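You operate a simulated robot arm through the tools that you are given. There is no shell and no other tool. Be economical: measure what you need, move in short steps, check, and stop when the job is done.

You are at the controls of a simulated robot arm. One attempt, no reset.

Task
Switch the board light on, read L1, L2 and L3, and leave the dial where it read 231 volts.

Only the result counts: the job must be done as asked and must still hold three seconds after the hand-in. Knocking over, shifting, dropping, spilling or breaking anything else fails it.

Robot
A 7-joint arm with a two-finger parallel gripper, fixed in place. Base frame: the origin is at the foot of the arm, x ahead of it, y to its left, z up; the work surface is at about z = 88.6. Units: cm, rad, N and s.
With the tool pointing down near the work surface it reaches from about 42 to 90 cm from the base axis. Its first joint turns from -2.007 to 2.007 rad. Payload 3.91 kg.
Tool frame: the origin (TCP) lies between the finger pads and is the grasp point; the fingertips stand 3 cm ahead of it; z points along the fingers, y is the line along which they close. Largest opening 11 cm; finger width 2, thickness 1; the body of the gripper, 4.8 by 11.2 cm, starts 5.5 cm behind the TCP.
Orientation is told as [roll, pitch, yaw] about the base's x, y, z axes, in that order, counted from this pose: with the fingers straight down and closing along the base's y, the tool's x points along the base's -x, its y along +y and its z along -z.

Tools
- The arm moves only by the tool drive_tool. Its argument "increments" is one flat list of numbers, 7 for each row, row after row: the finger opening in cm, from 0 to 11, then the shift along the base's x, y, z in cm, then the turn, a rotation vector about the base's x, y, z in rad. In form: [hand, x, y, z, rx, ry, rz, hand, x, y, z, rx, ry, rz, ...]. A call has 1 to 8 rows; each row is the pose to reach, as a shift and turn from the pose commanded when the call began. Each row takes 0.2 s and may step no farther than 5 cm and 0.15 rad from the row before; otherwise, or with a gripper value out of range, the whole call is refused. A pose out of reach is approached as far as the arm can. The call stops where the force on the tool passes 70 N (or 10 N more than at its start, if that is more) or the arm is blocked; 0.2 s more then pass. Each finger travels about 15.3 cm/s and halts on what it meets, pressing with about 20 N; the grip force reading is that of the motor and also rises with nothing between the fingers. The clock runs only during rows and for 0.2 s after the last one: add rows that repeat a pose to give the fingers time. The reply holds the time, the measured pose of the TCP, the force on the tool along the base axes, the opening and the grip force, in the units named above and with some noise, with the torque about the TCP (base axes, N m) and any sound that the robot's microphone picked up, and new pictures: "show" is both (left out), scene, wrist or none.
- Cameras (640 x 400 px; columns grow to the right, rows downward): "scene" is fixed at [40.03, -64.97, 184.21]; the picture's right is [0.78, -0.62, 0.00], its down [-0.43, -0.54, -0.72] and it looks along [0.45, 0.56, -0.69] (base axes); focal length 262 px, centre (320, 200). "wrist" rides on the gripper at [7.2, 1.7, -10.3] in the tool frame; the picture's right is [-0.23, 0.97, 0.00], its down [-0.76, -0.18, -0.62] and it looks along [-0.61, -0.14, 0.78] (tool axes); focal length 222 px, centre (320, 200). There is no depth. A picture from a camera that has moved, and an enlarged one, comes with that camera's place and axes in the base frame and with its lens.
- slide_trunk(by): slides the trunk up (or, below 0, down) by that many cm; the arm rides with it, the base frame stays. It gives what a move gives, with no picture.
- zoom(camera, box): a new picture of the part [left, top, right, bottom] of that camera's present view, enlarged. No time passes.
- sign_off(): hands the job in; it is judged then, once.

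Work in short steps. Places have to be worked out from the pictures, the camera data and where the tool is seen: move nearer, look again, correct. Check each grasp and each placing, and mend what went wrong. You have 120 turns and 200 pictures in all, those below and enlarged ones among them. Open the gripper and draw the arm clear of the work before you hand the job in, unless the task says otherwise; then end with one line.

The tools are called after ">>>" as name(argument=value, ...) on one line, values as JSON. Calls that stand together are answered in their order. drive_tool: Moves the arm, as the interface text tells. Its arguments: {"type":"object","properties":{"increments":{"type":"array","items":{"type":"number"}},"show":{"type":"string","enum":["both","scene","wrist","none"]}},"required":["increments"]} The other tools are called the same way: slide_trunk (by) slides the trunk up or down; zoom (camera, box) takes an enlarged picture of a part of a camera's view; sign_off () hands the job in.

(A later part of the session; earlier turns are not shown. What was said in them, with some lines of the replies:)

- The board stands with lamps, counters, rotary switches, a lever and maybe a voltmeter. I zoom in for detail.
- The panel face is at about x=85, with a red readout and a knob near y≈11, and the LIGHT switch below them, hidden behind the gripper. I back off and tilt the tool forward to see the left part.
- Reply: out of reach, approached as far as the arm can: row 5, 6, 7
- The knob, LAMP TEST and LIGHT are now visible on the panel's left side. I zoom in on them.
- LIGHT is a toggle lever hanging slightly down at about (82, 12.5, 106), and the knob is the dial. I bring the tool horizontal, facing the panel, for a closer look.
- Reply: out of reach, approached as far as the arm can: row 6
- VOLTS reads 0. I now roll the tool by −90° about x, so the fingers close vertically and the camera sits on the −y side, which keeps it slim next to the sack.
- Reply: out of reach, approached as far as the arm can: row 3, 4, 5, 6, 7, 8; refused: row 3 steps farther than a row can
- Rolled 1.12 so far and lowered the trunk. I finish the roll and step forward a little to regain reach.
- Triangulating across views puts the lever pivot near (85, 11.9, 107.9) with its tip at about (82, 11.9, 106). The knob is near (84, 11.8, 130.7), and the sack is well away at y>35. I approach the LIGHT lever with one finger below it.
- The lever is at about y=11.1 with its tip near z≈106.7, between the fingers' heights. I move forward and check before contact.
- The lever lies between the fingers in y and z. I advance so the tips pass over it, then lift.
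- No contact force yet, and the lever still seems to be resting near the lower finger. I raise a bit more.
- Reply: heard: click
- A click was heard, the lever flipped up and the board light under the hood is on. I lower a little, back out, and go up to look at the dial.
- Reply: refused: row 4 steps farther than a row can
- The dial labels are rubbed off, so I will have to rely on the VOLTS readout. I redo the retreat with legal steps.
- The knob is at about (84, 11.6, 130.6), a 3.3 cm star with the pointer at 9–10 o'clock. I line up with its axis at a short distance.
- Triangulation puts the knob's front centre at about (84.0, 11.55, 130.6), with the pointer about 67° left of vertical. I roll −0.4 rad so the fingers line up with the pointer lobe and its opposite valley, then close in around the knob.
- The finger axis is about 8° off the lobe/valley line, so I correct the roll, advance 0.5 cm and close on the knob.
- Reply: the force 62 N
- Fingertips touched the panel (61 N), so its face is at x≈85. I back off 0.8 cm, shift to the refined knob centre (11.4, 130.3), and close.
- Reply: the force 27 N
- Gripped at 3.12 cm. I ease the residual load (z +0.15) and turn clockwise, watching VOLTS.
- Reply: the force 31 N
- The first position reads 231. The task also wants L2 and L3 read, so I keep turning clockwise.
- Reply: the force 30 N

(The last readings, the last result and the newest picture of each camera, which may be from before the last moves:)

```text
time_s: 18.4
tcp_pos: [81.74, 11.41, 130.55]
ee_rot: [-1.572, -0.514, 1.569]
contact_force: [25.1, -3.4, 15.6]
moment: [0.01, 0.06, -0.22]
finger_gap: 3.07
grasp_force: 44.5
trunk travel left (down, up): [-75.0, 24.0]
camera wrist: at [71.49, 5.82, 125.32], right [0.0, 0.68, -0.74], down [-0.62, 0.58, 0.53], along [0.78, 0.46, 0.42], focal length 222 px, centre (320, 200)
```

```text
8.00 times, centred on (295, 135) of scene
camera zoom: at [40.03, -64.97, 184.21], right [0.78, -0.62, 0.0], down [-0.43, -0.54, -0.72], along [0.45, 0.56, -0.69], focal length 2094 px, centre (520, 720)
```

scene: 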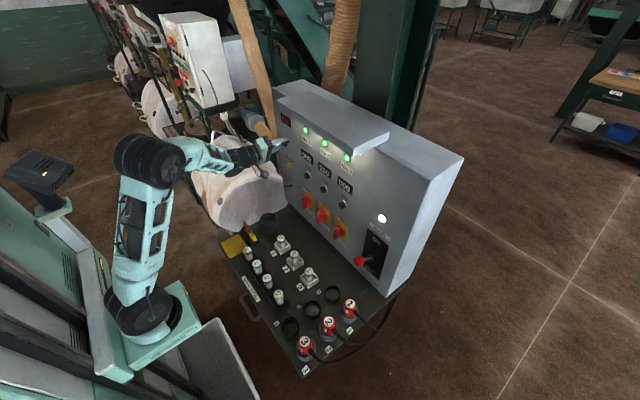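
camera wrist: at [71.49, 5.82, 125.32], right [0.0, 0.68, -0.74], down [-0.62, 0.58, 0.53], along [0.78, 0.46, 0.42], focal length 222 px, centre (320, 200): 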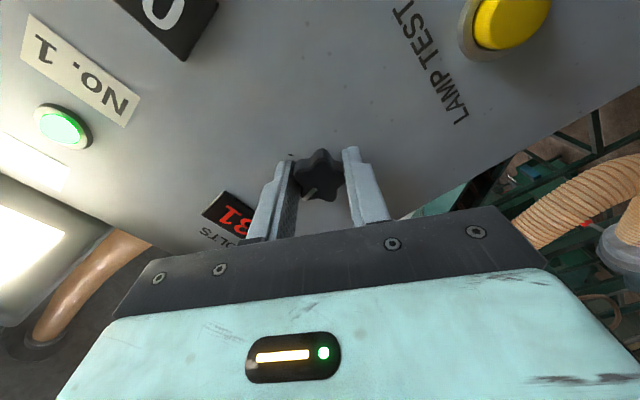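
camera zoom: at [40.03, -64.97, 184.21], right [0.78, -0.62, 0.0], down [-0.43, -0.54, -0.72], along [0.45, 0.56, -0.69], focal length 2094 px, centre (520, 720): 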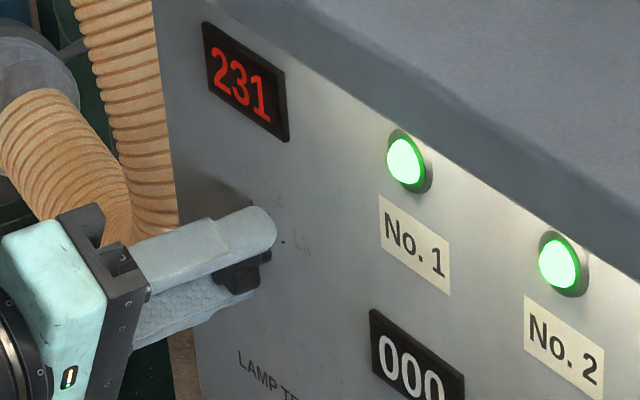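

It still reads 231 at 60° of turn, so the detents are probably about 45° apart. I continue to about 90°.

>>> drive_tool(increments=[2.5, 0, 0, 0, 0.13, 0, 0, 2.5, 0, 0, 0, 0.26, 0, 0, 2.5, 0, 0, 0, 0.39, 0, 0, 2.5, 0, 0, 0, 0.52, 0, 0], show="wrist")

>>> zoom(camera="scene", box=[255, 110, 335, 160])

```text
time_s: 19.4
tcp_pos: [81.72, 11.33, 130.51]
ee_rot: [-1.567, -1.033, 1.565]
contact_force: [26.5, -2.4, 14.9]
moment: [-0.03, 0.35, -0.25]
finger_gap: 3.08
grasp_force: 44.5
trunk travel left (down, up): [-75.0, 24.0]
camera wrist: at [71.49, 9.05, 123.25], right [0.0, 0.95, -0.3], down [-0.62, 0.24, 0.75], along [0.78, 0.19, 0.59], focal length 222 px, centre (320, 200)
```

wrist: 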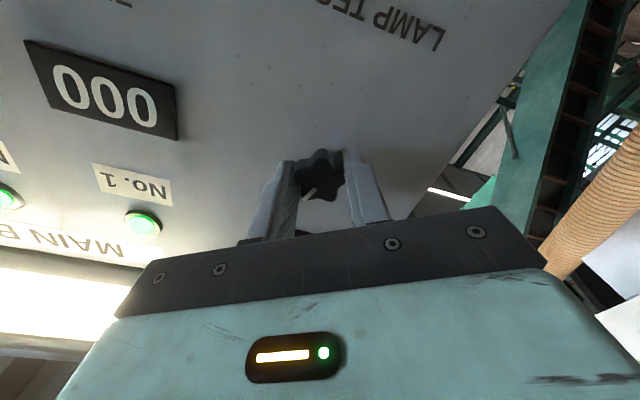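

```text
8.00 times, centred on (295, 135) of scene
camera zoom: at [40.03, -64.97, 184.21], right [0.78, -0.62, 0.0], down [-0.43, -0.54, -0.72], along [0.45, 0.56, -0.69], focal length 2094 px, centre (520, 720)
```

zoom: 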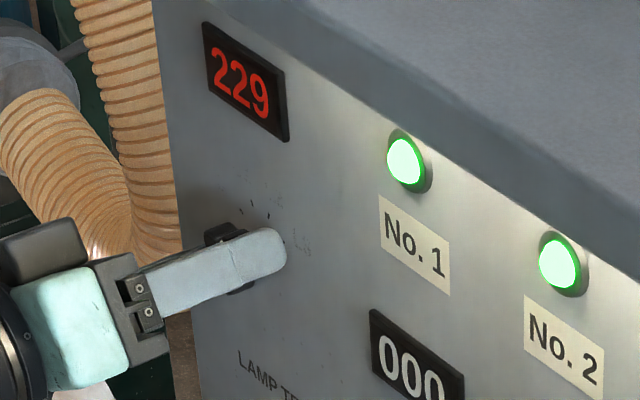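

The second position reads 229. I continue to the third (about 130°).

>>> drive_tool(increments=[2.5, 0, 0, 0, 0.14, 0, 0, 2.5, 0, 0, 0, 0.28, 0, 0, 2.5, 0, 0, 0, 0.42, 0, 0, 2.5, 0, 0, 0, 0.56, 0, 0, 2.5, 0, 0, 0, 0.7, 0, 0], show="wrist")

>>> zoom(camera="scene", box=[255, 110, 335, 160])

```text
time_s: 20.6
tcp_pos: [81.73, 11.52, 130.35]
ee_rot: [1.546, -1.411, -1.547]
contact_force: [19.8, -1.3, 10.2]
moment: [-0.8, -0.11, -0.18]
finger_gap: 3.11
grasp_force: 45.1
trunk travel left (down, up): [-75.0, 24.0]
camera wrist: at [71.44, 14.16, 123.41], right [0.0, 0.92, 0.38], down [-0.62, -0.3, 0.73], along [0.78, -0.24, 0.57], focal length 222 px, centre (320, 200)
```

wrist: 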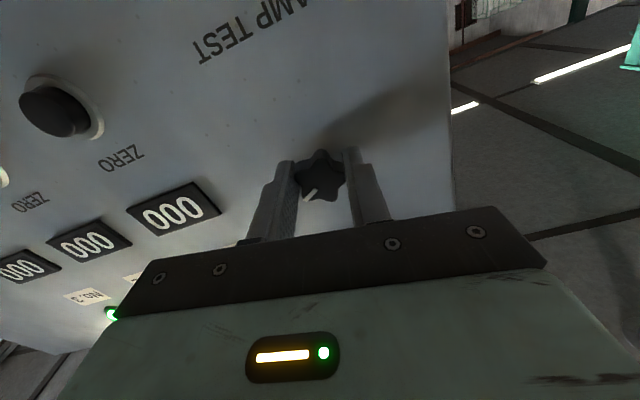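

```text
8.00 times, centred on (295, 135) of scene
camera zoom: at [40.03, -64.97, 184.21], right [0.78, -0.62, 0.0], down [-0.43, -0.54, -0.72], along [0.45, 0.56, -0.69], focal length 2094 px, centre (520, 720)
```

zoom: 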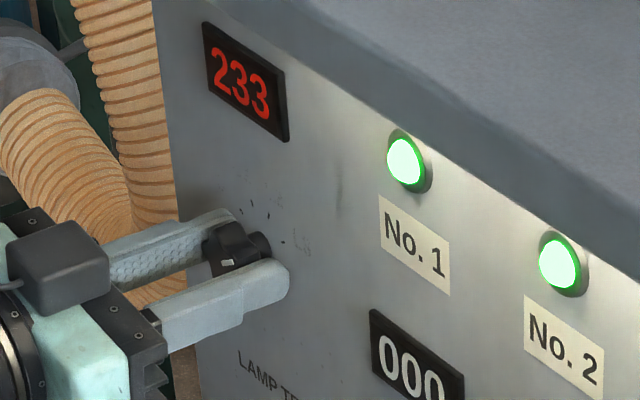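

The third position reads 233, so L1=231, L2=229 and L3=233. I turn back about 1.48 rad to the middle of the 231 position.

>>> drive_tool(increments=[2.5, 0, 0, 0, -0.14, 0, 0, 2.5, 0, 0, 0, -0.28, 0, 0, 2.5, 0, 0, 0, -0.42, 0, 0, 2.5, 0, 0, 0, -0.56, 0, 0, 2.5, 0, 0, 0, -0.7, 0, 0, 2.5, 0, 0, 0, -0.84, 0, 0, 2.5, 0, 0, 0, -0.98, 0, 0], show="none")

>>> drive_tool(increments=[2.5, 0, 0, 0, -0.13, 0, 0, 2.5, 0, 0, 0, -0.26, 0, 0, 2.5, 0, 0, 0, -0.38, 0, 0, 2.5, 0, 0, 0, -0.5, 0, 0], show="wrist")

>>> zoom(camera="scene", box=[255, 110, 335, 160])

```text
time_s: 22.1
tcp_pos: [81.75, 11.31, 130.38]
ee_rot: [-1.567, -0.749, 1.564]
contact_force: [7.6, -6.2, 3.2]
moment: [-0.03, 0.34, -0.86]
finger_gap: 3.06
grasp_force: 44.9
trunk travel left (down, up): [-75.0, 24.0]
```

```text
time_s: 23.1
tcp_pos: [81.74, 11.23, 130.51]
ee_rot: [-1.569, -0.25, 1.565]
contact_force: [12.7, -11.6, 2.7]
moment: [0.04, -0.06, -0.06]
finger_gap: 3.08
grasp_force: 45.2
trunk travel left (down, up): [-75.0, 24.0]
camera wrist: at [71.42, 4.6, 126.92], right [0.0, 0.46, -0.89], down [-0.62, 0.7, 0.36], along [0.78, 0.55, 0.29], focal length 222 px, centre (320, 200)
```

wrist: 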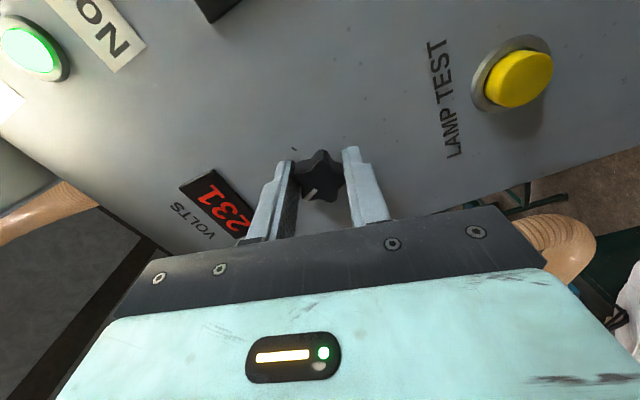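

```text
8.00 times, centred on (295, 135) of scene
camera zoom: at [40.03, -64.97, 184.21], right [0.78, -0.62, 0.0], down [-0.43, -0.54, -0.72], along [0.45, 0.56, -0.69], focal length 2094 px, centre (520, 720)
```

zoom: 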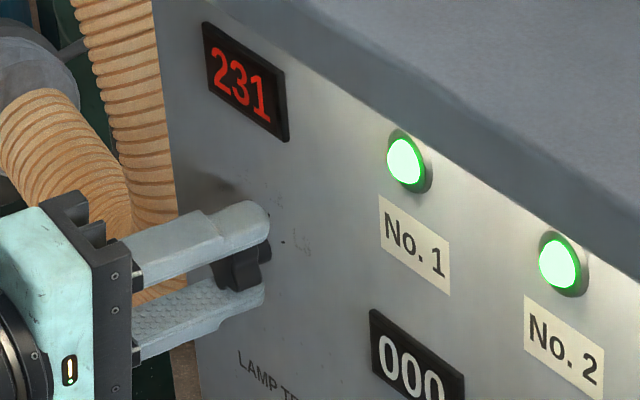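

It reads 231 again. I open the fingers and retreat straight back.

>>> drive_tool(increments=[4.5, 0, 0, 0, 0, 0, 0, 6, 0, 0, 0, 0, 0, 0, 6, 0, 0, 0, 0, 0, 0, 6, -4, 0, 0, 0, 0, 0, 6, -8, -1, 0, 0, 0, 0, 6, -12, -3, 2, 0, 0, 0, 6, -14, -5, 4, 0, 0, 0])

>>> zoom(camera="scene", box=[255, 110, 335, 160])

>>> zoom(camera="scene", box=[265, 100, 425, 300])

```text
time_s: 24.8
tcp_pos: [67.84, 6.39, 134.41]
ee_rot: [-1.569, -0.252, 1.571]
contact_force: [1.2, 0.3, -0.3]
moment: [0.04, -0.02, -0.05]
finger_gap: 6.0
grasp_force: 0.0
trunk travel left (down, up): [-75.0, 24.0]
camera wrist: at [57.39, -0.27, 130.97], right [0.0, 0.46, -0.89], down [-0.62, 0.69, 0.36], along [0.78, 0.55, 0.29], focal length 222 px, centre (320, 200)
```

scene: 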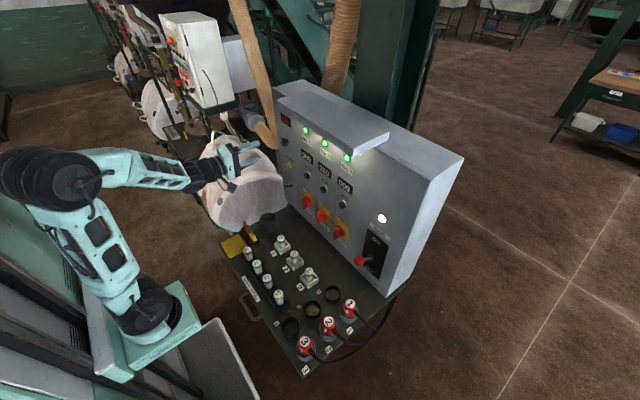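
wrist: 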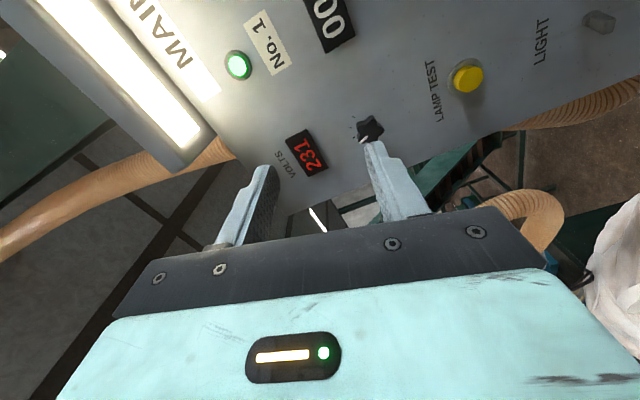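

```text
8.00 times, centred on (295, 135) of scene
camera zoom: at [40.03, -64.97, 184.21], right [0.78, -0.62, 0.0], down [-0.43, -0.54, -0.72], along [0.45, 0.56, -0.69], focal length 2094 px, centre (520, 720)
```

zoom: 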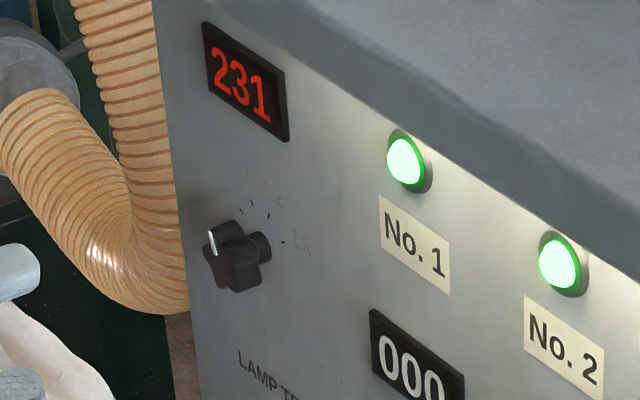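

```text
2.00 times, centred on (345, 200) of scene
camera zoom: at [40.03, -64.97, 184.21], right [0.78, -0.62, 0.0], down [-0.43, -0.54, -0.72], along [0.45, 0.56, -0.69], focal length 523 px, centre (270, 200)
```

zoom: 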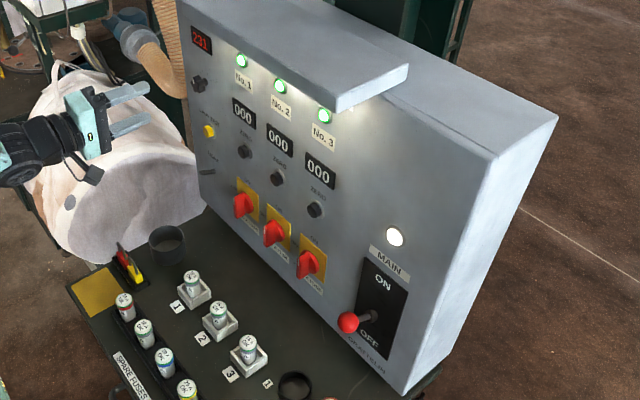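

The dial holds at 231, the light is on, and the arm is clear with nothing else disturbed. I hand in.

>>> sign_off()

```text
The job is handed in.
```

The board light is on, the readings are L1 = 231 V, L2 = 229 V and L3 = 233 V (taking the rubbed-off positions in order from off), and the dial is left at L1, reading 231 V.
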